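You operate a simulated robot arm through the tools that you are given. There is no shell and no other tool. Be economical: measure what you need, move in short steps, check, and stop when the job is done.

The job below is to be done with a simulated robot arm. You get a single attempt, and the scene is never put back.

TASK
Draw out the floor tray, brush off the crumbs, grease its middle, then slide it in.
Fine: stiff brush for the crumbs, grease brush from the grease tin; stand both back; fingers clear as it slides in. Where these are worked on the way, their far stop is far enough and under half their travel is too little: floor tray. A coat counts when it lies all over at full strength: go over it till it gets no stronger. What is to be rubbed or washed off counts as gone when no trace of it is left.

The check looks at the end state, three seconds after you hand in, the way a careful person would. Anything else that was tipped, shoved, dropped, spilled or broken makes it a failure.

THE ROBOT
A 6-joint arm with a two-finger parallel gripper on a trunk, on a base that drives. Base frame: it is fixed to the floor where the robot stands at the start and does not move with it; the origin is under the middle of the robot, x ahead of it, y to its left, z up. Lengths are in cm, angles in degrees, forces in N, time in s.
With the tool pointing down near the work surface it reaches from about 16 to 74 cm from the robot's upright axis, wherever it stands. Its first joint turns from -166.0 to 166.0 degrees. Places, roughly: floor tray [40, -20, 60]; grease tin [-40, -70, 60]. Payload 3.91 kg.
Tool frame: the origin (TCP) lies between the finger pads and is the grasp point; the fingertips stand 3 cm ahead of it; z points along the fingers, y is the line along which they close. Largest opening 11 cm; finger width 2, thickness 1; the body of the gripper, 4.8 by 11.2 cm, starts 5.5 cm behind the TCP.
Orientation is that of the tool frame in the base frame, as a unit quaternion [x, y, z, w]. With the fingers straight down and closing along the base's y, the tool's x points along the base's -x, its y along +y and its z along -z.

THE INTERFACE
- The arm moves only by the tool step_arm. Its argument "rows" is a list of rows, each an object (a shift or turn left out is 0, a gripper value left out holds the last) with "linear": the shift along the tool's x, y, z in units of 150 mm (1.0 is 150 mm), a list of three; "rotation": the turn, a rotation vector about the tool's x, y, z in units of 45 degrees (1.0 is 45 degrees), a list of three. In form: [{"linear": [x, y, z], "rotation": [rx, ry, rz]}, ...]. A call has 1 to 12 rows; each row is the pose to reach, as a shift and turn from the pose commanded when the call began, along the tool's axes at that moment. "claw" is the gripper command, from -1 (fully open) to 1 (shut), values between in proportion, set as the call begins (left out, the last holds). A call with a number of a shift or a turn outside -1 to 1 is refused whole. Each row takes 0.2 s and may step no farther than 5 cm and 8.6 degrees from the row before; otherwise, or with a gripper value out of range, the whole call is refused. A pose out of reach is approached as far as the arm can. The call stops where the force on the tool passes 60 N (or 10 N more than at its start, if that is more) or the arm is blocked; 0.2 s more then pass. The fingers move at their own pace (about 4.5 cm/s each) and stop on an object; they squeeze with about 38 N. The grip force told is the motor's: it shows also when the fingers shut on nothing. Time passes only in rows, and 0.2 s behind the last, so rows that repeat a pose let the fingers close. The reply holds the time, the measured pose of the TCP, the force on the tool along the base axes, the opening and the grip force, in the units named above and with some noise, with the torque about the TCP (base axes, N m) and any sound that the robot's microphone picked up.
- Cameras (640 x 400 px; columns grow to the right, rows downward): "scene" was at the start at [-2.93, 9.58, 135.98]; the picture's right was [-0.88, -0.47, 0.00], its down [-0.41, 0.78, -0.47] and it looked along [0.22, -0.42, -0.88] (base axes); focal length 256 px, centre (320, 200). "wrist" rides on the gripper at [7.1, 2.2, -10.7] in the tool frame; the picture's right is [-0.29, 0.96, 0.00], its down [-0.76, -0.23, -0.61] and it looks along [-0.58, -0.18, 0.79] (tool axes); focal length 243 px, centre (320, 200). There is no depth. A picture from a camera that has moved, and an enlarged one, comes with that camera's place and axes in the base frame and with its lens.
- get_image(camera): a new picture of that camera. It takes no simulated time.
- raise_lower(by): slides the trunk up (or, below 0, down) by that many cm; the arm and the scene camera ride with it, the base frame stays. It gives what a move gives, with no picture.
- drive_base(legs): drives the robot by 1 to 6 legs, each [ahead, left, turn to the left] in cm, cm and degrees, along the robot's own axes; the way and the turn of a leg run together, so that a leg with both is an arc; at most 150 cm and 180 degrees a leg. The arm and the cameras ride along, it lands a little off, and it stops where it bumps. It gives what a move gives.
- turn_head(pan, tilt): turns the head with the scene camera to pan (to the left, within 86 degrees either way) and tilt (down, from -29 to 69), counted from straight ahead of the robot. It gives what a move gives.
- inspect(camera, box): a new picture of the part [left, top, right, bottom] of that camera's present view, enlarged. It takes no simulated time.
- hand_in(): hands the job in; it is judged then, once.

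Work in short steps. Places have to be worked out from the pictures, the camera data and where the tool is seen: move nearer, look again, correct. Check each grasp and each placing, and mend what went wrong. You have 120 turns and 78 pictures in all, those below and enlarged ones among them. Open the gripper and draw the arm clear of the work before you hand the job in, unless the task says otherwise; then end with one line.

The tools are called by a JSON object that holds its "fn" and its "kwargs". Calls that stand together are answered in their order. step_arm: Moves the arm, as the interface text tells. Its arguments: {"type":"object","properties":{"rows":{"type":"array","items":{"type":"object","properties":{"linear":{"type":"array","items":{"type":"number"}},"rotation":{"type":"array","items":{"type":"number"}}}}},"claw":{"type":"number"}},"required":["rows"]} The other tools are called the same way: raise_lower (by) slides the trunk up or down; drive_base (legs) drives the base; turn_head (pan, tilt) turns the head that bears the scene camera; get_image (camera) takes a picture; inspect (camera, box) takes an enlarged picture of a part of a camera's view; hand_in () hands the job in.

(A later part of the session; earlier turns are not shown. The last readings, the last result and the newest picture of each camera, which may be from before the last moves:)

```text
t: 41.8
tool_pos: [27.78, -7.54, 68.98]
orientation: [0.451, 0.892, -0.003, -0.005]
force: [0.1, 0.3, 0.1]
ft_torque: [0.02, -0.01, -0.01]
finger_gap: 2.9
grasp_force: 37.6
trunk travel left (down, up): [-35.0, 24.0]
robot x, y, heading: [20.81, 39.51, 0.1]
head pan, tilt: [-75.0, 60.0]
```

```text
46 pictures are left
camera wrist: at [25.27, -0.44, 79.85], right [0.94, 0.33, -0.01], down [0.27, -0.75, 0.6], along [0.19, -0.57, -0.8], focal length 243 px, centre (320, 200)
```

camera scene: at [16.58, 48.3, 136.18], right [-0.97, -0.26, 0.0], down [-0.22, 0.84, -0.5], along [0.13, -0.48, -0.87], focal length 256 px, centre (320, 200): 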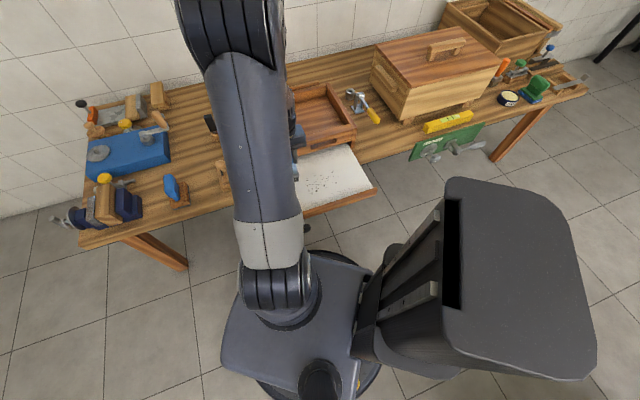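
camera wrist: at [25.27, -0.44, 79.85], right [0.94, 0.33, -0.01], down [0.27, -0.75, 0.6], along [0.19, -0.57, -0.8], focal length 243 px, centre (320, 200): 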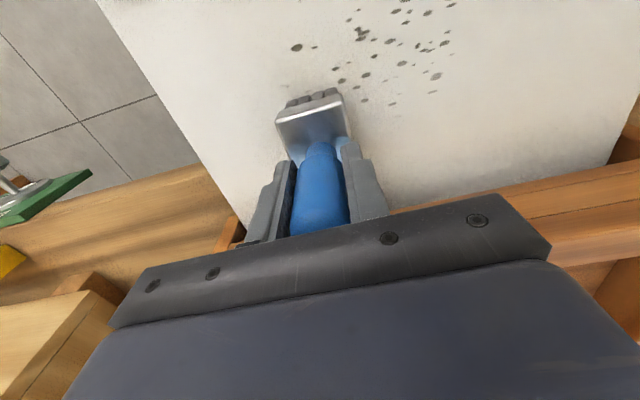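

Mostly the crumbs lie one lane nearer the robot. I shift 2.5 cm toward the robot, press slightly lower, and sweep back.

{"fn": "step_arm", "kwargs": {"rows": [{"linear": [0.17, -0.1, 0]}, {"linear": [0.17, -0.1, 0.012]}]}}

{"fn": "step_arm", "kwargs": {"rows": [{"linear": [0, 0.1, 0]}, {"linear": [0, 0.2, 0]}, {"linear": [0, 0.3, 0]}, {"linear": [0, 0.4, 0]}, {"linear": [0, 0.5, 0]}, {"linear": [0, 0.6, 0]}, {"linear": [0, 0.7, 0]}, {"linear": [0, 0.8, 0]}, {"linear": [0, 0.9, 0]}, {"linear": [0, 1.0, 0]}]}}

{"fn": "get_image", "kwargs": {"camera": "wrist"}}

```text
t: 42.4
tool_pos: [25.04, -6.33, 68.92]
orientation: [0.452, 0.892, -0.003, -0.004]
force: [1.1, 0.4, 4.6]
ft_torque: [-0.04, -0.33, 0.03]
finger_gap: 2.89
grasp_force: 38.5
trunk travel left (down, up): [-35.0, 24.0]
robot x, y, heading: [20.6, 39.44, -0.0]
head pan, tilt: [-75.0, 60.0]
```

```text
t: 44.6
tool_pos: [37.21, 2.57, 68.93]
orientation: [0.453, 0.892, -0.003, -0.004]
force: [-6.6, -4.5, 22.6]
ft_torque: [-0.74, -0.17, -0.25]
finger_gap: 2.88
grasp_force: 37.8
trunk travel left (down, up): [-35.0, 24.0]
robot x, y, heading: [20.65, 39.55, -0.1]
head pan, tilt: [-75.0, 60.0]
```

```text
45 pictures are left
camera wrist: at [34.75, 9.67, 79.69], right [0.94, 0.33, -0.01], down [0.27, -0.75, 0.61], along [0.19, -0.57, -0.8], focal length 243 px, centre (320, 200)
```

wrist: 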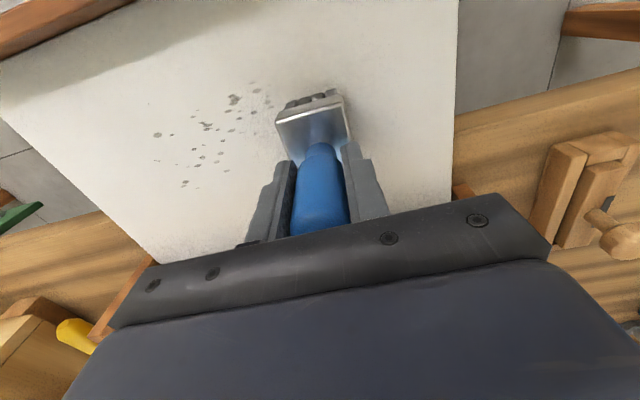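

The crumbs fade with each stroke. I do out-and-back strokes with a bit more pressure.

{"fn": "step_arm", "kwargs": {"rows": [{"linear": [0, -0.2, 0.005]}, {"linear": [0, -0.4, 0.008]}, {"linear": [0, -0.6, 0.011]}, {"linear": [0, -0.8, 0.014]}, {"linear": [0, -1.0, 0.017]}, {"linear": [0.1, -1.0, 0.017]}, {"linear": [0.1, -0.8, 0.014]}, {"linear": [0.1, -0.6, 0.011]}, {"linear": [0.1, -0.4, 0.008]}, {"linear": [0.1, -0.2, 0.005]}, {"linear": [0.1, 0, 0.0]}]}}

{"fn": "step_arm", "kwargs": {"rows": [{"linear": [0.1, -0.2, 0.005]}, {"linear": [0.1, -0.4, 0.008]}, {"linear": [0.1, -0.6, 0.011]}, {"linear": [0.1, -0.8, 0.014]}, {"linear": [0.1, -1.0, 0.017]}, {"linear": [-0.2, -1.0, 0.017]}, {"linear": [-0.2, -0.8, 0.014]}, {"linear": [-0.2, -0.6, 0.011]}, {"linear": [-0.2, -0.4, 0.008]}, {"linear": [-0.2, -0.2, 0.005]}, {"linear": [-0.2, 0, 0.0]}]}}

{"fn": "get_image", "kwargs": {"camera": "wrist"}}

```text
t: 47.0
tool_pos: [35.62, 3.21, 68.84]
orientation: [0.452, 0.892, -0.007, -0.002]
force: [1.1, 0.2, 26.7]
ft_torque: [0.56, -0.47, 0.01]
finger_gap: 2.89
grasp_force: 37.9
trunk travel left (down, up): [-35.0, 24.0]
robot x, y, heading: [20.99, 39.38, 0.0]
head pan, tilt: [-75.0, 60.0]
stopped in row 11: the force on the tool passed its limit at 61 N (the readings are from after the stop); the commanded pose is now the measured one
```

```text
t: 47.8
tool_pos: [28.41, -0.31, 68.88]
orientation: [0.452, 0.892, -0.008, -0.002]
force: [4.3, 2.3, 28.8]
ft_torque: [0.51, -0.65, -0.03]
finger_gap: 2.88
grasp_force: 37.8
trunk travel left (down, up): [-35.0, 24.0]
robot x, y, heading: [21.09, 39.28, -0.1]
head pan, tilt: [-75.0, 60.0]
stopped in row 3: the force on the tool passed its limit at 61 N (the readings are from after the stop); the commanded pose is now the measured one
```

```text
44 pictures are left
camera wrist: at [25.96, 6.81, 79.46], right [0.94, 0.33, -0.01], down [0.27, -0.74, 0.61], along [0.2, -0.58, -0.79], focal length 243 px, centre (320, 200)
```

wrist: 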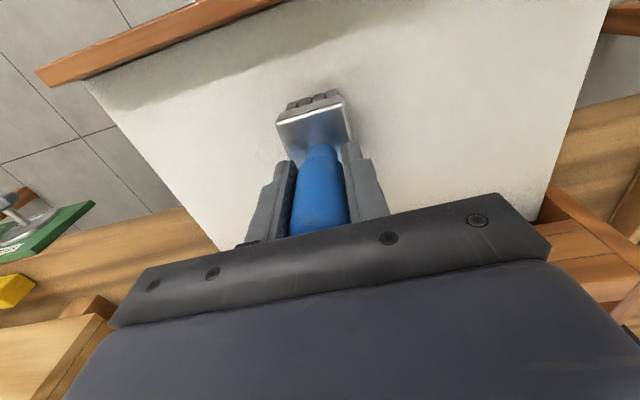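

Looks clean. I lift the brush 10 cm and inspect closely for traces.

{"fn": "step_arm", "kwargs": {"rows": [{"linear": [0, 0, -0.2], "rotation": [0, 0.01, 0]}, {"linear": [0, 0.2, -0.4], "rotation": [0, 0.01, 0]}, {"linear": [0, 0.45, -0.6], "rotation": [0, 0.01, 0]}, {"linear": [0, 0.7, -0.7], "rotation": [0, 0.01, 0]}, {"linear": [0, 0.9, -0.7], "rotation": [0, 0.01, 0]}]}}

{"fn": "inspect", "kwargs": {"camera": "wrist", "box": [20, 0, 420, 250]}}

{"fn": "inspect", "kwargs": {"camera": "scene", "box": [260, 120, 400, 220]}}

```text
t: 49.0
tool_pos: [39.38, 7.8, 78.59]
orientation: [0.452, 0.892, -0.003, -0.007]
force: [-0.8, 0.8, -0.7]
ft_torque: [0.0, -0.01, -0.03]
finger_gap: 2.9
grasp_force: 38.2
trunk travel left (down, up): [-35.0, 24.0]
robot x, y, heading: [21.19, 39.45, 0.2]
head pan, tilt: [-75.0, 60.0]
```

```text
1.60 times, centred on (220, 125) of wrist
camera zoom: at [36.93, 14.94, 89.46], right [0.94, 0.33, -0.01], down [0.27, -0.75, 0.6], along [0.19, -0.57, -0.8], focal length 388 px, centre (480, 320)
```

zoom: 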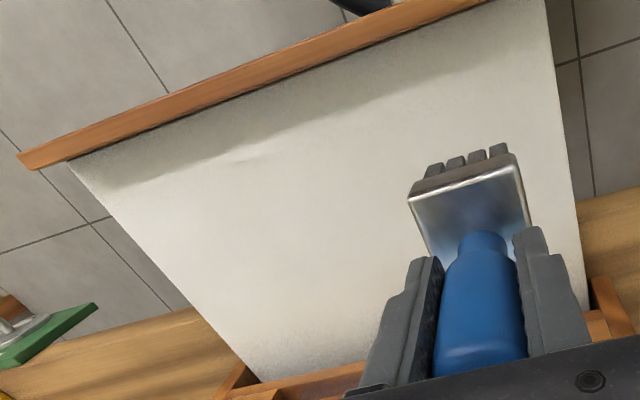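

```text
4.00 times, centred on (330, 170) of scene
camera zoom: at [16.58, 48.29, 136.18], right [-0.97, -0.26, 0.0], down [-0.22, 0.84, -0.5], along [0.13, -0.48, -0.87], focal length 1023 px, centre (280, 320)
```

zoom: 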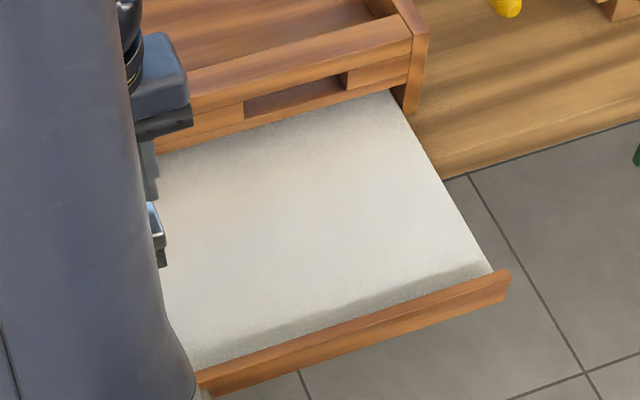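

All but clean; a faint mark near (240,160) of the zoom needs a closer look.

{"fn": "inspect", "kwargs": {"camera": "wrist", "box": [110, 50, 270, 150]}}

```text
4.00 times, centred on (190, 100) of wrist
camera zoom: at [36.93, 14.94, 89.46], right [0.94, 0.33, -0.01], down [0.27, -0.75, 0.6], along [0.19, -0.57, -0.8], focal length 970 px, centre (840, 600)
```

zoom: 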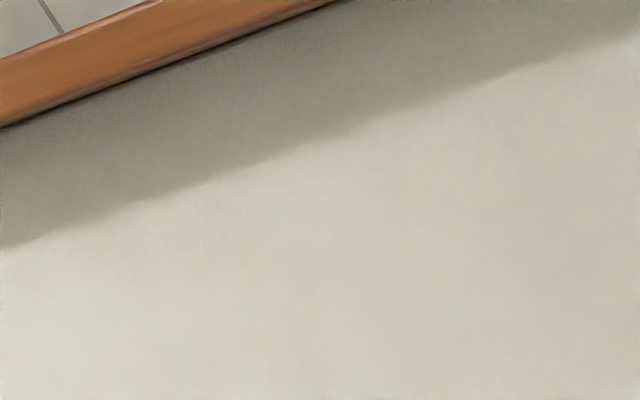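

Nothing there, but a full confirming pass is cheap insurance. I lower again and sweep the lanes once more.

{"fn": "step_arm", "kwargs": {"rows": [{"linear": [0, -0.2, 0.3]}, {"linear": [0.02, -0.3, 0.55]}, {"linear": [0.02, -0.3, 0.625]}]}}

{"fn": "step_arm", "kwargs": {"rows": [{"linear": [0, -0.2, 0.007]}, {"linear": [0, -0.4, 0.01]}, {"linear": [0, -0.6, 0.013]}, {"linear": [0, -0.8, 0.016]}, {"linear": [0, -1.0, 0.019]}, {"linear": [-0.15, -1.0, 0.019]}, {"linear": [-0.15, -0.8, 0.016]}, {"linear": [-0.15, -0.6, 0.013]}, {"linear": [-0.15, -0.4, 0.01]}, {"linear": [-0.15, -0.2, 0.007]}, {"linear": [-0.15, 0, 0.004]}, {"linear": [-0.3, 0, 0.004]}]}}

{"fn": "step_arm", "kwargs": {"rows": [{"linear": [0, -0.2, 0.003]}, {"linear": [0, -0.4, 0.006]}, {"linear": [0, -0.6, 0.009]}, {"linear": [0, -0.8, 0.012]}, {"linear": [0, -1.0, 0.015]}, {"linear": [0, -1, -0.2]}, {"linear": [0, -1, -0.5]}, {"linear": [0, -0.8, -0.7]}, {"linear": [0, -0.6, -0.7]}]}}

```text
refused: row 1 steps farther than a row can; nothing moved
```

```text
t: 51.6
tool_pos: [41.8, 4.17, 79.05]
orientation: [0.452, 0.892, -0.003, -0.006]
force: [0.7, 1.0, -0.5]
ft_torque: [-0.01, -0.01, 0.05]
finger_gap: 2.87
grasp_force: 38.3
trunk travel left (down, up): [-35.0, 24.0]
robot x, y, heading: [20.96, 39.43, -0.1]
head pan, tilt: [-75.0, 60.0]
```

```text
t: 53.6
tool_pos: [34.81, -1.46, 89.59]
orientation: [0.452, 0.892, -0.002, -0.006]
force: [-1.2, -0.4, -1.0]
ft_torque: [0.05, -0.01, 0.01]
finger_gap: 2.86
grasp_force: 37.5
trunk travel left (down, up): [-35.0, 24.0]
robot x, y, heading: [20.63, 39.97, -0.0]
head pan, tilt: [-75.0, 60.0]
```

That swept in the air (a refused row). Clean repositioning: to the start of the lane, then lowering.

{"fn": "step_arm", "kwargs": {"rows": [{"linear": [0.1, 0.2, 0.1]}, {"linear": [0.2, 0.4, 0.25]}, {"linear": [0.3, 0.42, 0.5]}, {"linear": [0.3, 0.42, 0.8]}, {"linear": [0.3, 0.42, 1.0]}]}}

{"fn": "step_arm", "kwargs": {"rows": [{"linear": [0, 0, 0.28]}, {"linear": [0, 0, 0.355]}]}}

```text
t: 54.8
tool_pos: [37.26, 5.97, 74.49]
orientation: [0.451, 0.892, -0.003, -0.005]
force: [0.2, 0.7, -0.7]
ft_torque: [-0.01, 0.0, -0.03]
finger_gap: 2.86
grasp_force: 37.3
trunk travel left (down, up): [-35.0, 24.0]
robot x, y, heading: [20.77, 39.66, -0.4]
head pan, tilt: [-75.0, 60.0]
```

```text
t: 55.4
tool_pos: [37.36, 5.87, 69.24]
orientation: [0.451, 0.892, -0.002, -0.006]
force: [0.1, -0.1, -0.1]
ft_torque: [0.02, 0.0, 0.0]
finger_gap: 2.86
grasp_force: 37.4
trunk travel left (down, up): [-35.0, 24.0]
robot x, y, heading: [20.89, 39.6, -0.1]
head pan, tilt: [-75.0, 60.0]
```

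No contact yet at 69.24; I go 2 mm lower while starting the sweep.

{"fn": "step_arm", "kwargs": {"rows": [{"linear": [0, -0.1, 0.014]}, {"linear": [0, -0.3, 0.015]}, {"linear": [0, -0.5, 0.018]}, {"linear": [0, -0.7, 0.021]}, {"linear": [0, -0.85, 0.024]}, {"linear": [0, -1.0, 0.026]}, {"linear": [-0.15, -1.0, 0.026]}, {"linear": [-0.15, -0.8, 0.024]}, {"linear": [-0.15, -0.6, 0.022]}, {"linear": [-0.15, -0.4, 0.019]}, {"linear": [-0.15, -0.2, 0.016]}, {"linear": [-0.15, 0, 0.014]}]}}

{"fn": "step_arm", "kwargs": {"rows": [{"linear": [-0.15, 0, 0]}, {"linear": [-0.15, -0.2, 0.003]}, {"linear": [-0.15, -0.4, 0.006]}, {"linear": [-0.15, -0.6, 0.009]}, {"linear": [-0.15, -0.8, 0.012]}, {"linear": [-0.15, -1.0, 0.015]}, {"linear": [-0.15, -1, -0.2]}, {"linear": [-0.15, -1, -0.5]}, {"linear": [-0.15, -1, -0.8]}]}}

{"fn": "inspect", "kwargs": {"camera": "scene", "box": [260, 120, 400, 220]}}

```text
t: 58.0
tool_pos: [38.54, 4.38, 68.79]
orientation: [0.452, 0.892, -0.003, -0.006]
force: [-0.1, -0.6, -0.4]
ft_torque: [0.0, -0.03, 0.03]
finger_gap: 2.86
grasp_force: 38.1
trunk travel left (down, up): [-35.0, 24.0]
robot x, y, heading: [20.72, 39.56, 0.2]
head pan, tilt: [-75.0, 60.0]
```

```text
t: 60.0
tool_pos: [27.72, -6.29, 81.01]
orientation: [0.452, 0.892, -0.003, -0.006]
force: [-0.3, 0.0, -1.3]
ft_torque: [0.01, -0.04, -0.01]
finger_gap: 2.88
grasp_force: 37.5
trunk travel left (down, up): [-35.0, 24.0]
robot x, y, heading: [20.67, 39.45, -0.1]
head pan, tilt: [-75.0, 60.0]
```

```text
4.00 times, centred on (330, 170) of scene
camera zoom: at [16.59, 48.27, 136.17], right [-0.97, -0.26, 0.0], down [-0.22, 0.84, -0.5], along [0.13, -0.48, -0.87], focal length 1023 px, centre (280, 320)
```

zoom: 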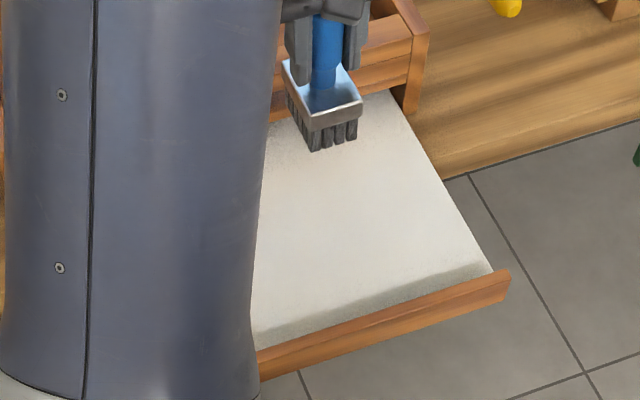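

The scene shows a clean white tray. One last enlarged wrist look over the patch.

{"fn": "inspect", "kwargs": {"camera": "wrist", "box": [240, 0, 560, 200]}}

```text
2.00 times, centred on (400, 100) of wrist
camera zoom: at [25.25, 0.78, 91.74], right [0.94, 0.33, -0.01], down [0.27, -0.75, 0.6], along [0.19, -0.57, -0.8], focal length 485 px, centre (160, 400)
```

zoom: 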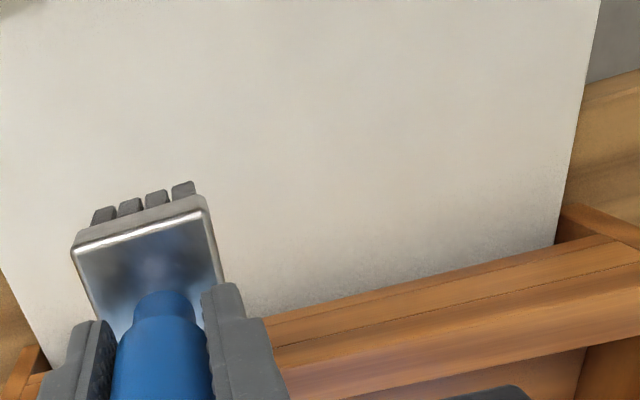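

Clean. I take the brush back to its place at (77.2, 1.4), along the bench at height and then inward.

{"fn": "step_arm", "kwargs": {"rows": [{"linear": [0, 0.1, -0.25]}, {"linear": [0, 0.4, -0.3]}, {"linear": [0, 0.7, -0.3]}, {"linear": [0, 1.0, -0.3]}]}}

{"fn": "step_arm", "kwargs": {"rows": [{"linear": [0, 0.3, 0]}, {"linear": [0, 0.6, 0]}, {"linear": [0, 0.8, 0]}, {"linear": [0, 1.0, 0]}]}}

{"fn": "step_arm", "kwargs": {"rows": [{"linear": [-0.2, 0.2, 0]}, {"linear": [-0.4, 0.4, 0]}, {"linear": [-0.6, 0.6, 0]}, {"linear": [-0.8, 0.8, 0]}, {"linear": [-1.0, 0.98, 0]}]}}

{"fn": "step_arm", "kwargs": {"rows": [{"linear": [-0.2, 0, 0]}, {"linear": [-0.4, 0, 0]}, {"linear": [-0.51, 0, 0]}, {"linear": [-0.51, 0, 0.2]}]}}

{"fn": "get_image", "kwargs": {"camera": "wrist"}}

```text
t: 61.0
tool_pos: [39.81, 2.5, 85.2]
orientation: [0.453, 0.891, -0.003, -0.005]
force: [-0.1, 0.1, -0.1]
ft_torque: [0.01, 0.01, 0.02]
finger_gap: 2.89
grasp_force: 38.0
trunk travel left (down, up): [-35.0, 24.0]
robot x, y, heading: [21.29, 39.72, -0.2]
head pan, tilt: [-75.0, 60.0]
```

```text
t: 62.0
tool_pos: [51.98, 11.29, 84.85]
orientation: [0.451, 0.892, -0.003, -0.007]
force: [-0.4, 0.0, -0.3]
ft_torque: [-0.01, 0.01, 0.05]
finger_gap: 2.9
grasp_force: 37.5
trunk travel left (down, up): [-35.0, 24.0]
robot x, y, heading: [20.86, 39.51, 0.3]
head pan, tilt: [-75.0, 60.0]
```

```text
t: 63.2
tool_pos: [72.69, 8.02, 84.93]
orientation: [0.452, 0.892, -0.003, -0.006]
force: [0.6, 0.6, -0.6]
ft_torque: [-0.02, 0.01, -0.01]
finger_gap: 2.9
grasp_force: 38.5
trunk travel left (down, up): [-35.0, 24.0]
robot x, y, heading: [20.49, 39.2, -0.3]
head pan, tilt: [-75.0, 60.0]
```

```text
t: 64.2
tool_pos: [77.16, 1.8, 81.65]
orientation: [0.452, 0.892, -0.003, -0.006]
force: [0.1, 0.6, -0.1]
ft_torque: [0.02, -0.03, 0.03]
finger_gap: 2.88
grasp_force: 37.9
trunk travel left (down, up): [-35.0, 24.0]
robot x, y, heading: [20.75, 39.34, 0.1]
head pan, tilt: [-75.0, 60.0]
```

```text
38 pictures are left
camera wrist: at [74.77, 8.78, 92.5], right [0.94, 0.33, -0.01], down [0.27, -0.75, 0.6], along [0.19, -0.57, -0.8], focal length 243 px, centre (320, 200)
```

wrist: 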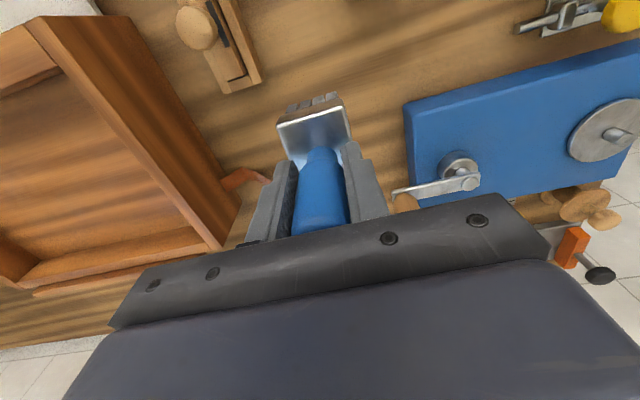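

Place is clear. I lower to just above the bench, then probe for contact.

{"fn": "step_arm", "kwargs": {"rows": [{"linear": [0.0, 0, 0.3]}, {"linear": [0.0, 0, 0.6]}, {"linear": [0, 0, 0.85]}, {"linear": [0, 0, 0.92]}]}}

{"fn": "step_arm", "kwargs": {"rows": [{"linear": [0, 0, 0.015]}, {"linear": [0, 0, 0.03]}]}}

```text
t: 65.2
tool_pos: [77.23, 1.49, 68.02]
orientation: [0.451, 0.892, -0.003, -0.006]
force: [0.0, 0.5, -1.2]
ft_torque: [0.03, 0.05, -0.05]
finger_gap: 2.9
grasp_force: 37.9
trunk travel left (down, up): [-35.0, 24.0]
robot x, y, heading: [20.93, 39.44, -0.2]
head pan, tilt: [-75.0, 60.0]
```

```text
t: 65.8
tool_pos: [77.01, 1.64, 67.65]
orientation: [0.451, 0.892, -0.003, -0.006]
force: [0.8, 0.0, -0.3]
ft_torque: [0.02, -0.03, 0.01]
finger_gap: 2.88
grasp_force: 37.7
trunk travel left (down, up): [-35.0, 24.0]
robot x, y, heading: [21.01, 39.37, -0.0]
head pan, tilt: [-75.0, 60.0]
```

{"fn": "step_arm", "kwargs": {"rows": [{"linear": [0, 0, 0.015]}, {"linear": [0, 0, 0.03]}]}}

```text
t: 66.4
tool_pos: [77.06, 1.69, 67.06]
orientation: [0.452, 0.892, -0.002, -0.006]
force: [0.1, -0.3, -1.5]
ft_torque: [0.0, -0.01, -0.03]
finger_gap: 2.87
grasp_force: 38.0
trunk travel left (down, up): [-35.0, 24.0]
robot x, y, heading: [20.8, 39.48, 0.0]
head pan, tilt: [-75.0, 60.0]
```

Still no contact; continuing in small steps.

{"fn": "step_arm", "kwargs": {"rows": [{"linear": [0, 0, 0.01]}, {"linear": [0, 0, 0.02]}]}}

{"fn": "get_image", "kwargs": {"camera": "wrist"}}

```text
t: 67.0
tool_pos: [77.08, 1.64, 66.99]
orientation: [0.453, 0.892, -0.003, -0.004]
force: [2.4, -0.7, 4.2]
ft_torque: [-0.06, -0.36, 0.02]
finger_gap: 2.86
grasp_force: 37.5
trunk travel left (down, up): [-35.0, 24.0]
robot x, y, heading: [20.86, 39.35, 0.0]
head pan, tilt: [-75.0, 60.0]
```

```text
37 pictures are left
camera wrist: at [74.57, 8.77, 77.79], right [0.94, 0.33, -0.01], down [0.27, -0.75, 0.61], along [0.19, -0.57, -0.8], focal length 243 px, centre (320, 200)
```

wrist: 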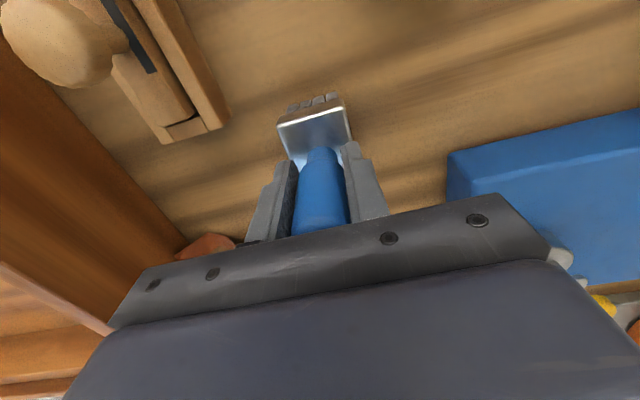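

Contact felt (4 N). I open and lift, then check it stands.

{"fn": "step_arm", "kwargs": {"claw": 0.1, "rows": [{}, {}, {}, {"linear": [0, 0, -0.15]}, {"linear": [0, 0, -0.4]}, {"linear": [0, 0, -0.7]}, {"linear": [0, 0, -1.0]}]}}

{"fn": "get_image", "kwargs": {"camera": "wrist"}}

```text
t: 68.6
tool_pos: [77.07, 2.02, 81.89]
orientation: [0.452, 0.892, -0.003, -0.007]
force: [0.8, -0.3, 0.1]
ft_torque: [0.03, 0.04, 0.01]
finger_gap: 4.97
grasp_force: 0.0
trunk travel left (down, up): [-35.0, 24.0]
robot x, y, heading: [20.87, 39.32, -0.0]
head pan, tilt: [-75.0, 60.0]
```

```text
36 pictures are left
camera wrist: at [74.65, 9.04, 92.6], right [0.94, 0.33, -0.01], down [0.27, -0.75, 0.6], along [0.19, -0.57, -0.8], focal length 243 px, centre (320, 200)
```

wrist: 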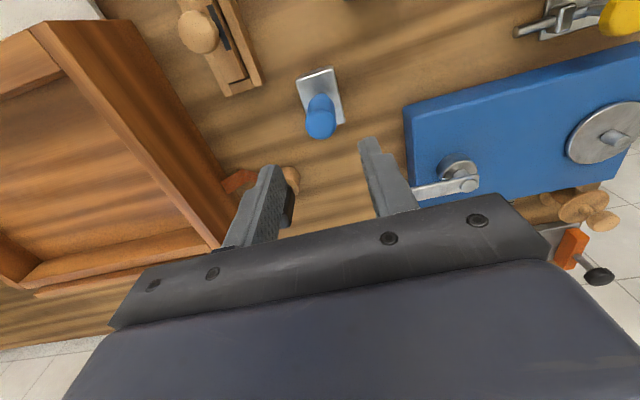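

The brush stands in its place. Now I retract and raise the arm, then drive back and along the bench to a spot reaching both the grease tin and the tray.

{"fn": "step_arm", "kwargs": {"rows": [{"linear": [0, 0, -0.3]}, {"linear": [0.2, 0, -0.5]}, {"linear": [0.4, -0.1, -0.7]}, {"linear": [0.6, -0.2, -0.9]}, {"linear": [0.8, -0.3, -1]}, {"linear": [1.0, -0.4, -1]}]}}

{"fn": "step_arm", "kwargs": {"rows": [{"linear": [0.2, -0.2, 0]}, {"linear": [0.4, -0.4, 0]}, {"linear": [0.6, -0.6, 0]}, {"linear": [0.6, -0.9, 0]}]}}

{"fn": "drive_base", "kwargs": {"legs": [[-4.7, 6.5, 0], [-54.3, -39.2, 0], [8.2, -11.3, 0]]}}

{"fn": "turn_head", "kwargs": {"pan": -85, "tilt": 50}}

{"fn": "get_image", "kwargs": {"camera": "scene"}}

```text
t: 70.0
tool_pos: [63.98, 10.43, 97.09]
orientation: [0.451, 0.893, -0.004, -0.006]
force: [0.7, 0.2, -0.7]
ft_torque: [0.01, 0.06, 0.0]
finger_gap: 4.93
grasp_force: 0.0
trunk travel left (down, up): [-35.0, 24.0]
robot x, y, heading: [20.98, 39.57, -0.2]
head pan, tilt: [-75.0, 60.0]
```

```text
t: 71.0
tool_pos: [47.2, 9.82, 97.15]
orientation: [0.452, 0.892, -0.003, -0.005]
force: [0.2, 0.3, 0.4]
ft_torque: [0.01, 0.0, 0.0]
finger_gap: 4.96
grasp_force: 0.1
trunk travel left (down, up): [-35.0, 24.0]
robot x, y, heading: [20.94, 39.7, 0.1]
head pan, tilt: [-75.0, 60.0]
```

```text
t: 76.2
tool_pos: [-2.14, -33.58, 97.28]
orientation: [0.452, 0.892, -0.003, -0.006]
force: [0.5, 0.4, -0.7]
ft_torque: [-0.01, -0.03, -0.03]
finger_gap: 4.96
grasp_force: 0.0
trunk travel left (down, up): [-35.0, 24.0]
robot x, y, heading: [-28.54, -4.04, -0.1]
head pan, tilt: [-75.0, 60.0]
```

```text
t: 76.9
tool_pos: [-2.13, -33.63, 97.08]
orientation: [0.452, 0.892, -0.003, -0.006]
force: [0.2, -0.4, -0.3]
ft_torque: [0.01, 0.02, -0.02]
finger_gap: 4.93
grasp_force: 0.0
trunk travel left (down, up): [-35.0, 24.0]
robot x, y, heading: [-28.36, -3.92, 0.2]
head pan, tilt: [-85.0, 50.0]
```

```text
35 pictures are left
camera scene: at [-33.75, 3.7, 137.43], right [-1.0, -0.09, 0.0], down [-0.07, 0.76, -0.64], along [0.06, -0.64, -0.77], focal length 256 px, centre (320, 200)
```

scene: 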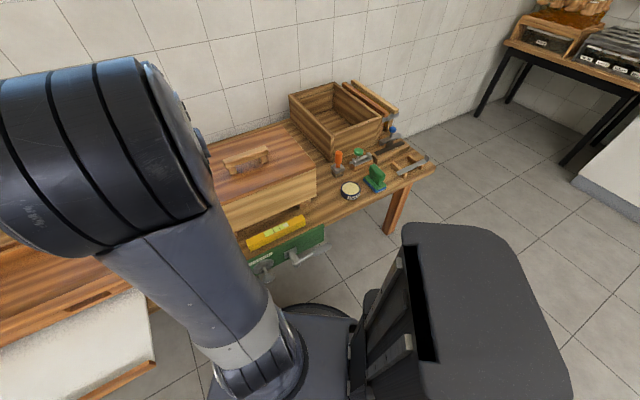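

I enlarge the tin area to identify the grease brush.

{"fn": "inspect", "kwargs": {"camera": "scene", "box": [310, 110, 450, 210]}}

```text
4.00 times, centred on (380, 160) of scene
camera zoom: at [-33.75, 3.7, 137.43], right [-1.0, -0.09, 0.0], down [-0.07, 0.76, -0.64], along [0.06, -0.64, -0.77], focal length 1023 px, centre (80, 360)
```

zoom: 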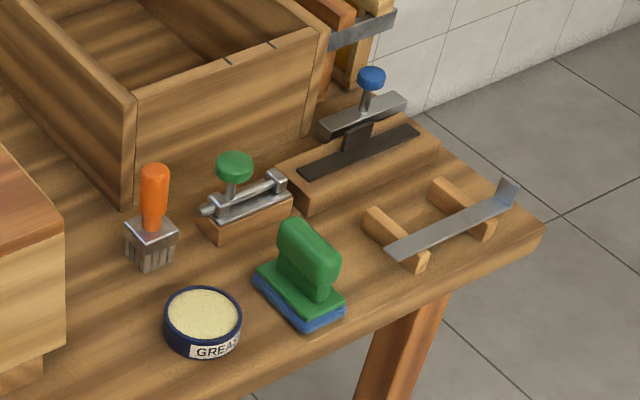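

The orange-handled upright brush with pale tufts is the grease brush, handle near (-34, -78); tin near (-40, -65). That's beyond comfortable reach, so I drive 22 cm further along.

{"fn": "drive_base", "kwargs": {"legs": [[-18.0, -13.0, 0]]}}

{"fn": "step_arm", "kwargs": {"rows": [{"linear": [0, -0.3, 0]}, {"linear": [0, -0.6, 0]}, {"linear": [0, -0.9, 0]}]}}

{"fn": "step_arm", "kwargs": {"rows": [{"linear": [0, -0.3, 0]}, {"linear": [0, -0.6, 0.1]}, {"linear": [0, -0.8, 0.3]}, {"linear": [-0.2, -0.85, 0.5]}, {"linear": [-0.45, -0.85, 0.6]}]}}

{"fn": "get_image", "kwargs": {"camera": "wrist"}}

```text
t: 78.6
tool_pos: [-19.7, -46.94, 97.22]
orientation: [0.452, 0.892, -0.003, -0.006]
force: [-0.6, -0.3, 0.1]
ft_torque: [0.01, 0.01, 0.06]
finger_gap: 4.96
grasp_force: 0.2
trunk travel left (down, up): [-35.0, 24.0]
robot x, y, heading: [-46.06, -17.24, -0.1]
head pan, tilt: [-85.0, 50.0]
```

```text
t: 79.4
tool_pos: [-30.75, -55.06, 97.32]
orientation: [0.452, 0.892, -0.003, -0.006]
force: [0.1, -0.8, 0.1]
ft_torque: [0.0, 0.02, 0.01]
finger_gap: 4.92
grasp_force: 0.1
trunk travel left (down, up): [-35.0, 24.0]
robot x, y, heading: [-46.41, -17.18, -0.0]
head pan, tilt: [-85.0, 50.0]
```

```text
t: 80.6
tool_pos: [-36.9, -68.09, 88.2]
orientation: [0.452, 0.892, -0.002, -0.006]
force: [0.3, 0.8, 0.3]
ft_torque: [-0.04, 0.0, 0.05]
finger_gap: 4.98
grasp_force: 0.1
trunk travel left (down, up): [-35.0, 24.0]
robot x, y, heading: [-46.23, -17.35, -0.3]
head pan, tilt: [-85.0, 50.0]
```

```text
33 pictures are left
camera wrist: at [-39.33, -60.95, 98.97], right [0.94, 0.33, -0.01], down [0.27, -0.75, 0.6], along [0.19, -0.57, -0.8], focal length 243 px, centre (320, 200)
```

wrist: 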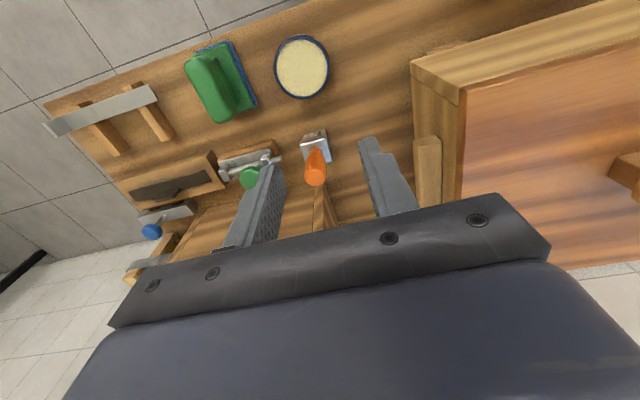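

Handle lies ~9.2 cm wallward and 3.6 cm right of the TCP. I move above it and lower a little to check.

{"fn": "step_arm", "kwargs": {"rows": [{"linear": [-0.3, -0.12, 0]}, {"linear": [-0.6, -0.24, 0]}, {"linear": [-0.607, -0.245, 0.3]}, {"linear": [-0.607, -0.245, 0.6]}]}}

{"fn": "get_image", "kwargs": {"camera": "wrist"}}

```text
t: 81.6
tool_pos: [-34.67, -77.55, 79.33]
orientation: [0.453, 0.891, -0.003, -0.006]
force: [-0.3, -0.1, -0.5]
ft_torque: [-0.02, -0.03, 0.01]
finger_gap: 4.95
grasp_force: 0.1
trunk travel left (down, up): [-35.0, 24.0]
robot x, y, heading: [-45.97, -17.64, -0.2]
head pan, tilt: [-85.0, 50.0]
```

```text
32 pictures are left
camera wrist: at [-37.0, -70.46, 90.13], right [0.94, 0.33, -0.01], down [0.27, -0.75, 0.6], along [0.19, -0.57, -0.8], focal length 243 px, centre (320, 200)
```

wrist: 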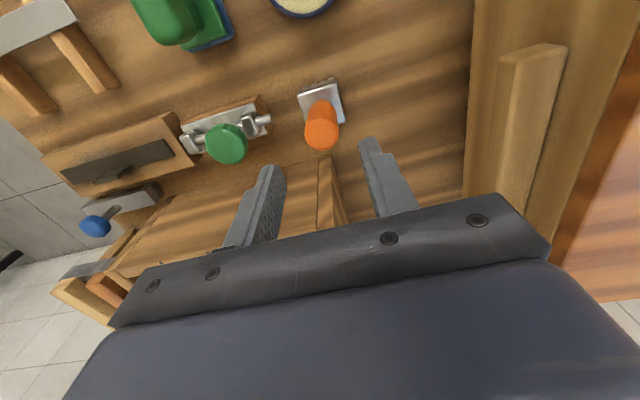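

The handle is nearly centred; I shift 0.5 cm wallward, descend to z≈67.6 and grip.

{"fn": "step_arm", "kwargs": {"rows": [{"linear": [-0.035, 0.0, 0.3]}, {"linear": [-0.035, 0.0, 0.6]}, {"linear": [-0.035, 0.0, 0.77]}]}}

{"fn": "step_arm", "kwargs": {"claw": 1, "rows": [{}, {}, {}, {}]}}

{"fn": "get_image", "kwargs": {"camera": "wrist"}}

```text
t: 82.4
tool_pos: [-34.66, -77.7, 67.85]
orientation: [0.452, 0.892, -0.003, -0.006]
force: [0.5, 0.2, 0.9]
ft_torque: [0.0, 0.0, 0.0]
finger_gap: 4.97
grasp_force: 0.0
trunk travel left (down, up): [-35.0, 24.0]
robot x, y, heading: [-46.01, -17.19, -0.0]
head pan, tilt: [-85.0, 50.0]
```

```text
t: 83.4
tool_pos: [-34.61, -77.59, 67.88]
orientation: [0.453, 0.892, -0.003, -0.006]
force: [1.1, 0.3, 1.0]
ft_torque: [0.02, -0.02, 0.01]
finger_gap: 2.89
grasp_force: 37.8
trunk travel left (down, up): [-35.0, 24.0]
robot x, y, heading: [-46.29, -17.1, -0.0]
head pan, tilt: [-85.0, 50.0]
```

```text
31 pictures are left
camera wrist: at [-37.11, -70.55, 78.69], right [0.94, 0.33, -0.01], down [0.27, -0.75, 0.6], along [0.19, -0.57, -0.8], focal length 243 px, centre (320, 200)
```

wrist: 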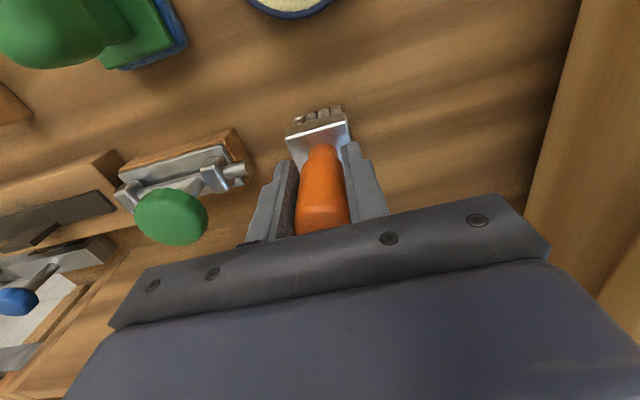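

The grease brush is held. I lift it 10 cm, move over the tin and look.

{"fn": "step_arm", "kwargs": {"rows": [{"linear": [0, 0, -0.2]}, {"linear": [0, 0, -0.5]}, {"linear": [0, 0, -0.7]}, {"linear": [0.3, 0.05, -0.7]}, {"linear": [0.55, 0.1, -0.7]}, {"linear": [0.77, 0.13, -0.7]}]}}

{"fn": "get_image", "kwargs": {"camera": "wrist"}}

{"fn": "inspect", "kwargs": {"camera": "scene", "box": [270, 100, 410, 200]}}

```text
t: 84.8
tool_pos: [-39.71, -67.17, 78.36]
orientation: [0.453, 0.892, -0.003, -0.006]
force: [0.2, -1.3, -1.2]
ft_torque: [-0.01, 0.01, 0.03]
finger_gap: 2.86
grasp_force: 38.1
trunk travel left (down, up): [-35.0, 24.0]
robot x, y, heading: [-46.23, -17.12, -0.4]
head pan, tilt: [-85.0, 50.0]
```

```text
30 pictures are left
camera wrist: at [-42.12, -60.16, 89.24], right [0.94, 0.33, -0.01], down [0.27, -0.75, 0.6], along [0.19, -0.57, -0.8], focal length 243 px, centre (320, 200)
```

wrist: 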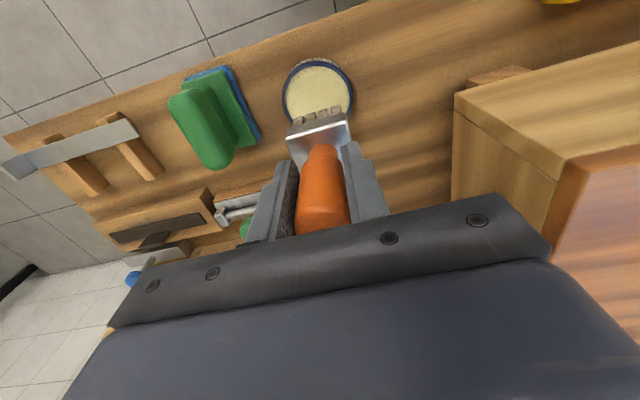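

```text
4.00 times, centred on (340, 150) of scene
camera zoom: at [-51.41, -9.59, 137.43], right [-1.0, -0.09, 0.0], down [-0.07, 0.76, -0.64], along [0.06, -0.64, -0.77], focal length 1023 px, centre (240, 400)
```

zoom: 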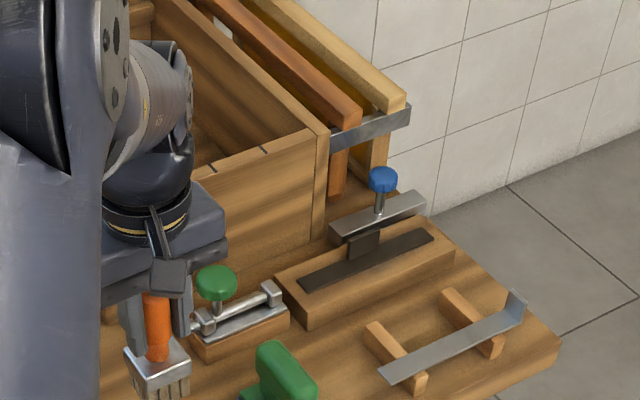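

The tin is nearly under the brush head; I shift 0.3 cm toward the robot and lower in small steps to touch the grease.

{"fn": "step_arm", "kwargs": {"rows": [{"linear": [0.02, 0, 0.2]}, {"linear": [0.02, 0, 0.4]}]}}

{"fn": "step_arm", "kwargs": {"rows": [{"linear": [0, 0, 0.02]}, {"linear": [0, 0, 0.04]}]}}

{"fn": "inspect", "kwargs": {"camera": "wrist", "box": [220, 40, 420, 165]}}

```text
t: 85.4
tool_pos: [-39.92, -66.95, 72.55]
orientation: [0.453, 0.892, -0.003, -0.005]
force: [0.4, -0.1, 0.2]
ft_torque: [0.01, 0.03, 0.02]
finger_gap: 2.88
grasp_force: 38.6
trunk travel left (down, up): [-35.0, 24.0]
robot x, y, heading: [-45.99, -17.2, 0.1]
head pan, tilt: [-85.0, 50.0]
```

```text
t: 86.0
tool_pos: [-39.81, -67.06, 71.91]
orientation: [0.453, 0.892, -0.002, -0.007]
force: [0.6, -1.0, -0.8]
ft_torque: [-0.01, 0.0, -0.03]
finger_gap: 2.88
grasp_force: 38.1
trunk travel left (down, up): [-35.0, 24.0]
robot x, y, heading: [-46.12, -17.22, 0.1]
head pan, tilt: [-85.0, 50.0]
```

```text
3.20 times, centred on (320, 102) of wrist
camera zoom: at [-42.31, -60.03, 82.65], right [0.94, 0.33, -0.01], down [0.27, -0.75, 0.6], along [0.19, -0.57, -0.8], focal length 776 px, centre (320, 512)
```

zoom: 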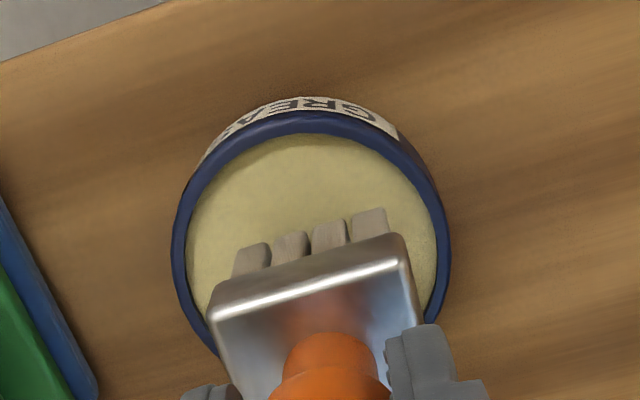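

I shift a further 0.8 cm toward the robot to centre the bristles in the tin, and continue down.

{"fn": "step_arm", "kwargs": {"rows": [{"linear": [0.05, 0, 0.02]}, {"linear": [0.05, 0, 0.05]}, {"linear": [0.05, 0, 0.07]}]}}

{"fn": "step_arm", "kwargs": {"rows": [{"linear": [0, 0, 0.02]}]}}

```text
t: 86.8
tool_pos: [-40.22, -66.54, 70.76]
orientation: [0.453, 0.892, -0.003, -0.005]
force: [-0.1, -0.3, -1.5]
ft_torque: [0.0, -0.02, 0.01]
finger_gap: 2.89
grasp_force: 38.0
trunk travel left (down, up): [-35.0, 24.0]
robot x, y, heading: [-46.45, -17.4, 0.1]
head pan, tilt: [-85.0, 50.0]
```

```text
t: 87.2
tool_pos: [-40.41, -66.58, 70.45]
orientation: [0.452, 0.892, -0.002, -0.006]
force: [0.6, 1.3, 2.3]
ft_torque: [0.15, -0.15, 0.02]
finger_gap: 2.89
grasp_force: 38.2
trunk travel left (down, up): [-35.0, 24.0]
robot x, y, heading: [-46.52, -17.28, -0.1]
head pan, tilt: [-85.0, 50.0]
```

Contact begins at 70.45. I press 1 mm more with a tiny dab, hold, and lift to see whether it took grease.

{"fn": "step_arm", "kwargs": {"rows": [{"linear": [0, 0, 0.008]}, {"linear": [0.02, 0, 0.008]}, {"linear": [-0.02, 0, 0.008]}, {"linear": [0, 0, 0.008]}, {"linear": [0, 0, -0.1]}, {"linear": [0, 0, -0.4]}, {"linear": [0, 0, -0.7]}]}}

{"fn": "inspect", "kwargs": {"camera": "wrist", "box": [220, 40, 420, 165]}}

```text
t: 88.8
tool_pos: [-40.4, -66.38, 80.99]
orientation: [0.453, 0.892, -0.003, -0.006]
force: [-0.5, -0.2, 0.4]
ft_torque: [0.04, 0.02, -0.01]
finger_gap: 2.89
grasp_force: 38.0
trunk travel left (down, up): [-35.0, 24.0]
robot x, y, heading: [-45.93, -17.05, -0.3]
head pan, tilt: [-85.0, 50.0]
```

```text
3.20 times, centred on (320, 102) of wrist
camera zoom: at [-42.78, -59.34, 91.84], right [0.94, 0.33, -0.01], down [0.27, -0.75, 0.6], along [0.19, -0.57, -0.8], focal length 776 px, centre (320, 512)
```

zoom: 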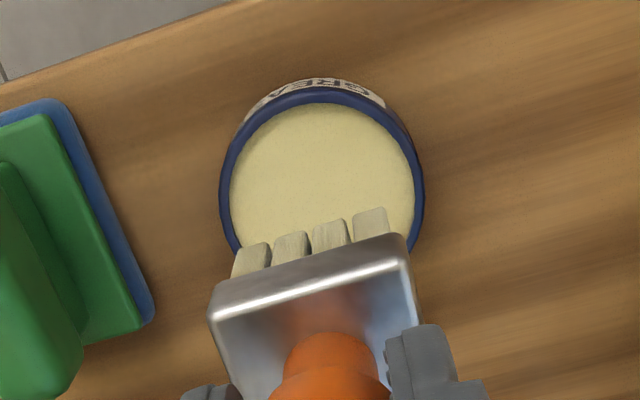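

The tufts took a paler coat. I raise and draw back the arm, then drive along to the tray.

{"fn": "step_arm", "kwargs": {"rows": [{"linear": [0.2, 0, -0.2]}, {"linear": [0.4, 0, -0.4]}, {"linear": [0.45, 0.2, -0.6]}, {"linear": [0.45, 0.5, -0.6]}, {"linear": [0.45, 0.8, -0.6]}, {"linear": [0.45, 1.0, -0.6]}]}}

{"fn": "drive_base", "kwargs": {"legs": [[30.3, 21.9, 0]]}}

{"fn": "step_arm", "kwargs": {"rows": [{"linear": [0, 0.3, 0]}, {"linear": [0, 0.6, 0]}, {"linear": [0, 0.9, 0]}, {"linear": [0, 1.0, 0]}]}}

{"fn": "step_arm", "kwargs": {"rows": [{"linear": [0, 0.3, 0]}, {"linear": [0, 0.6, 0]}, {"linear": [0, 0.9, 0]}, {"linear": [0, 1.0, 0]}]}}

```text
t: 90.2
tool_pos: [-32.18, -51.93, 89.99]
orientation: [0.453, 0.892, -0.003, -0.006]
force: [-0.1, -0.5, -0.4]
ft_torque: [-0.01, 0.0, 0.02]
finger_gap: 2.9
grasp_force: 38.0
trunk travel left (down, up): [-35.0, 24.0]
robot x, y, heading: [-46.36, -17.27, -0.1]
head pan, tilt: [-85.0, 50.0]
```

```text
t: 92.5
tool_pos: [-2.47, -29.57, 89.99]
orientation: [0.448, 0.894, -0.003, -0.006]
force: [-0.2, -0.1, -0.8]
ft_torque: [0.0, -0.01, 0.0]
finger_gap: 2.86
grasp_force: 38.1
trunk travel left (down, up): [-35.0, 24.0]
robot x, y, heading: [-16.31, 5.47, 0.6]
head pan, tilt: [-85.0, 50.0]
```

```text
t: 93.5
tool_pos: [9.61, -20.49, 89.91]
orientation: [0.449, 0.894, -0.003, -0.007]
force: [-0.9, -0.7, -0.4]
ft_torque: [-0.03, 0.0, 0.03]
finger_gap: 2.87
grasp_force: 37.8
trunk travel left (down, up): [-35.0, 24.0]
robot x, y, heading: [-16.55, 5.29, 0.3]
head pan, tilt: [-85.0, 50.0]
```

```text
t: 94.5
tool_pos: [21.38, -11.44, 89.53]
orientation: [0.449, 0.894, -0.003, -0.006]
force: [0.2, 0.4, -0.3]
ft_torque: [0.02, 0.01, 0.04]
finger_gap: 2.88
grasp_force: 37.8
trunk travel left (down, up): [-35.0, 24.0]
robot x, y, heading: [-16.69, 5.67, 0.5]
head pan, tilt: [-85.0, 50.0]
```

The brush is at t≈10.6. I move over to the patch's far side (t≈30, n≈−18.5) and lower.

{"fn": "step_arm", "kwargs": {"rows": [{"linear": [0.1, 0.25, 0]}, {"linear": [0.2, 0.5, 0.1]}, {"linear": [0.2, 0.75, 0.3]}, {"linear": [0.2, 1.0, 0.5]}]}}

{"fn": "step_arm", "kwargs": {"rows": [{"linear": [0, 0.2, 0.2]}, {"linear": [0, 0.35, 0.45]}, {"linear": [0, 0.35, 0.7]}]}}

{"fn": "get_image", "kwargs": {"camera": "wrist"}}

```text
t: 95.5
tool_pos: [31.41, -0.36, 82.09]
orientation: [0.449, 0.894, -0.003, -0.005]
force: [-0.3, -0.9, -1.0]
ft_torque: [0.05, -0.03, -0.04]
finger_gap: 2.9
grasp_force: 37.8
trunk travel left (down, up): [-35.0, 24.0]
robot x, y, heading: [-16.77, 5.49, 0.4]
head pan, tilt: [-85.0, 50.0]
```

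```text
t: 96.3
tool_pos: [35.75, 2.74, 71.29]
orientation: [0.449, 0.894, -0.003, -0.005]
force: [0.1, 0.8, -1.2]
ft_torque: [-0.01, -0.02, 0.03]
finger_gap: 2.87
grasp_force: 38.3
trunk travel left (down, up): [-35.0, 24.0]
robot x, y, heading: [-16.34, 5.19, 0.7]
head pan, tilt: [-85.0, 50.0]
```

```text
26 pictures are left
camera wrist: at [33.21, 9.76, 82.1], right [0.94, 0.34, -0.01], down [0.28, -0.75, 0.6], along [0.2, -0.57, -0.8], focal length 243 px, centre (320, 200)
```

wrist: 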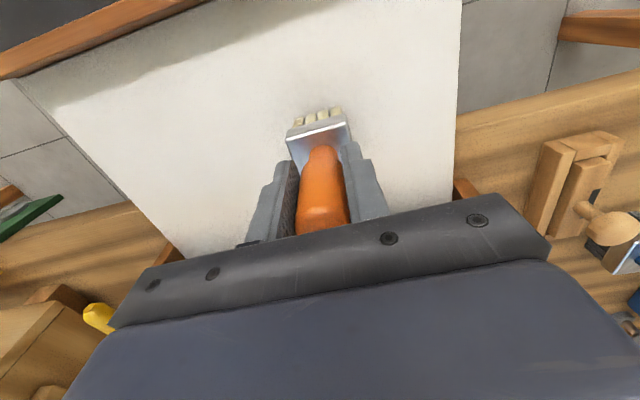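

In position; I descend to contact.

{"fn": "step_arm", "kwargs": {"rows": [{"linear": [0, 0, 0.06]}, {"linear": [0, 0, 0.1]}]}}

{"fn": "step_arm", "kwargs": {"rows": [{"linear": [0, 0, 0.015]}]}}

```text
t: 97.0
tool_pos: [35.85, 2.71, 69.93]
orientation: [0.449, 0.894, -0.002, -0.006]
force: [-0.5, -0.3, 0.1]
ft_torque: [0.0, -0.01, 0.01]
finger_gap: 2.9
grasp_force: 38.1
trunk travel left (down, up): [-35.0, 24.0]
robot x, y, heading: [-16.48, 5.25, 0.4]
head pan, tilt: [-85.0, 50.0]
```

```text
t: 97.3
tool_pos: [35.89, 2.72, 69.61]
orientation: [0.448, 0.894, -0.002, -0.006]
force: [-0.4, 1.1, -0.3]
ft_torque: [0.02, 0.02, -0.01]
finger_gap: 2.87
grasp_force: 38.5
trunk travel left (down, up): [-35.0, 24.0]
robot x, y, heading: [-16.61, 5.23, 0.2]
head pan, tilt: [-85.0, 50.0]
```

{"fn": "step_arm", "kwargs": {"rows": [{"linear": [0, 0, 0.012]}]}}

{"fn": "step_arm", "kwargs": {"rows": [{"linear": [0, 0, 0.01]}]}}

```text
t: 97.8
tool_pos: [35.72, 2.77, 69.56]
orientation: [0.447, 0.894, -0.003, -0.005]
force: [-1.1, -1.8, 5.9]
ft_torque: [-0.18, -0.04, -0.04]
finger_gap: 2.87
grasp_force: 37.9
trunk travel left (down, up): [-35.0, 24.0]
robot x, y, heading: [-16.49, 5.01, 0.6]
head pan, tilt: [-85.0, 50.0]
```

```text
t: 98.2
tool_pos: [35.86, 2.87, 69.69]
orientation: [0.448, 0.894, -0.003, -0.006]
force: [-2.5, -1.1, 17.4]
ft_torque: [0.07, -0.14, 0.0]
finger_gap: 2.86
grasp_force: 38.0
trunk travel left (down, up): [-35.0, 24.0]
robot x, y, heading: [-16.52, 5.1, 0.4]
head pan, tilt: [-85.0, 50.0]
```

Good contact (17 N). First grease stroke across the patch.

{"fn": "step_arm", "kwargs": {"rows": [{"linear": [0, -0.15, 0]}, {"linear": [0, -0.3, 0.001]}, {"linear": [0, -0.45, 0.003]}, {"linear": [0, -0.6, 0.005]}, {"linear": [0, -0.75, 0.007]}, {"linear": [0, -0.9, 0.008]}, {"linear": [0, -1.0, 0.009]}]}}

{"fn": "get_image", "kwargs": {"camera": "wrist"}}

```text
t: 99.8
tool_pos: [24.14, -6.23, 69.59]
orientation: [0.448, 0.894, -0.003, -0.001]
force: [16.9, 11.9, 55.2]
ft_torque: [0.51, -1.36, 0.17]
finger_gap: 2.89
grasp_force: 38.2
trunk travel left (down, up): [-35.0, 24.0]
robot x, y, heading: [-16.6, 5.24, 0.5]
head pan, tilt: [-85.0, 50.0]
```

```text
25 pictures are left
camera wrist: at [21.51, 0.89, 80.31], right [0.94, 0.34, 0.0], down [0.27, -0.74, 0.61], along [0.2, -0.57, -0.79], focal length 243 px, centre (320, 200)
```

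wrist: 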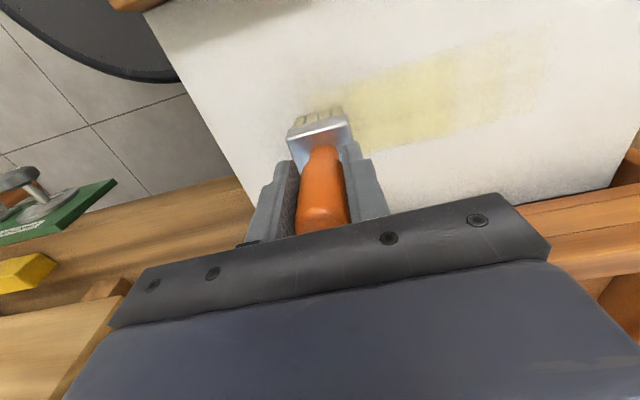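

The coat shows as a yellow strip ~6 cm wide. I ease the pressure, shift 3.5 cm toward the robot, and stroke back.

{"fn": "step_arm", "kwargs": {"rows": [{"linear": [0, 0, -0.02]}, {"linear": [0.12, 0, -0.02]}, {"linear": [0.23, 0, -0.02]}, {"linear": [0.23, 0.15, -0.021]}, {"linear": [0.23, 0.3, -0.022]}, {"linear": [0.23, 0.45, -0.023]}, {"linear": [0.23, 0.6, -0.024]}, {"linear": [0.23, 0.75, -0.025]}, {"linear": [0.23, 0.9, -0.026]}, {"linear": [0.23, 1.0, -0.027]}]}}

{"fn": "get_image", "kwargs": {"camera": "wrist"}}

```text
t: 102.0
tool_pos: [33.82, 5.72, 69.84]
orientation: [0.448, 0.894, -0.003, -0.006]
force: [0.8, -0.7, -1.1]
ft_torque: [0.01, 0.0, -0.01]
finger_gap: 2.87
grasp_force: 38.0
trunk travel left (down, up): [-35.0, 24.0]
robot x, y, heading: [-16.7, 5.1, 0.3]
head pan, tilt: [-85.0, 50.0]
```

```text
24 pictures are left
camera wrist: at [31.3, 12.75, 80.55], right [0.94, 0.34, -0.01], down [0.28, -0.75, 0.6], along [0.19, -0.57, -0.8], focal length 243 px, centre (320, 200)
```

wrist: 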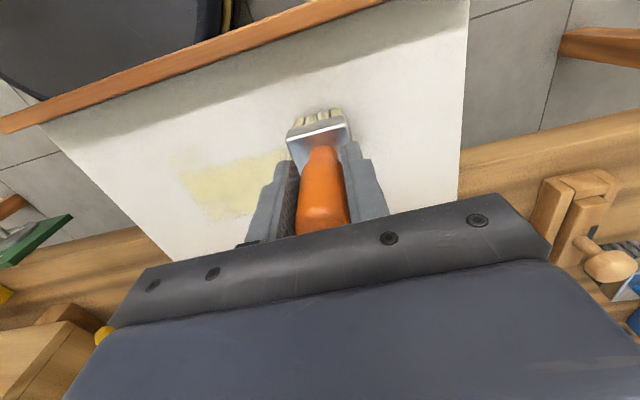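

That back stroke lost contact. The strip's end coincides with the crumb patch's edge, so the patch is that same area. I press ~4 mm lower and stroke again.

{"fn": "step_arm", "kwargs": {"rows": [{"linear": [0, 0, 0.015]}, {"linear": [0, 0, 0.027]}]}}

{"fn": "step_arm", "kwargs": {"rows": [{"linear": [0, -0.15, 0.003]}, {"linear": [0, -0.3, 0.005]}, {"linear": [0, -0.45, 0.005]}, {"linear": [0, -0.6, 0.005]}, {"linear": [0, -0.75, 0.005]}, {"linear": [0, -0.9, 0.005]}, {"linear": [0, -1.0, 0.005]}]}}

{"fn": "get_image", "kwargs": {"camera": "wrist"}}

```text
t: 102.5
tool_pos: [33.66, 5.72, 69.62]
orientation: [0.449, 0.894, -0.003, -0.005]
force: [-2.1, -0.4, 21.2]
ft_torque: [0.11, -0.15, -0.03]
finger_gap: 2.86
grasp_force: 38.3
trunk travel left (down, up): [-35.0, 24.0]
robot x, y, heading: [-16.11, 5.11, 0.3]
head pan, tilt: [-85.0, 50.0]
```

```text
t: 104.2
tool_pos: [21.63, -3.29, 69.4]
orientation: [0.448, 0.894, -0.003, -0.002]
force: [15.3, 10.0, 46.6]
ft_torque: [0.43, -1.43, 0.15]
finger_gap: 2.89
grasp_force: 38.1
trunk travel left (down, up): [-35.0, 24.0]
robot x, y, heading: [-16.59, 5.05, 0.4]
head pan, tilt: [-85.0, 50.0]
```

```text
23 pictures are left
camera wrist: at [19.1, 3.69, 80.29], right [0.94, 0.34, -0.01], down [0.27, -0.75, 0.61], along [0.2, -0.57, -0.79], focal length 243 px, centre (320, 200)
```

wrist: 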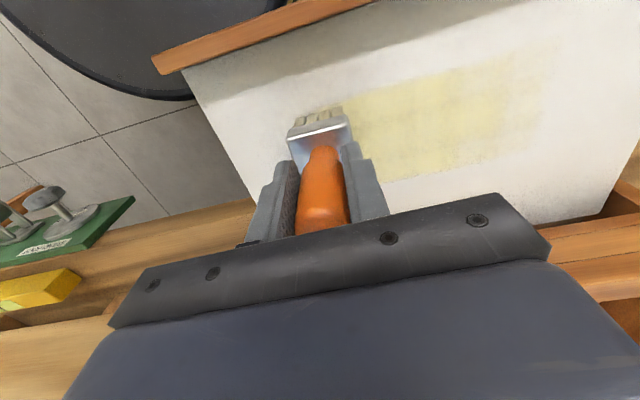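

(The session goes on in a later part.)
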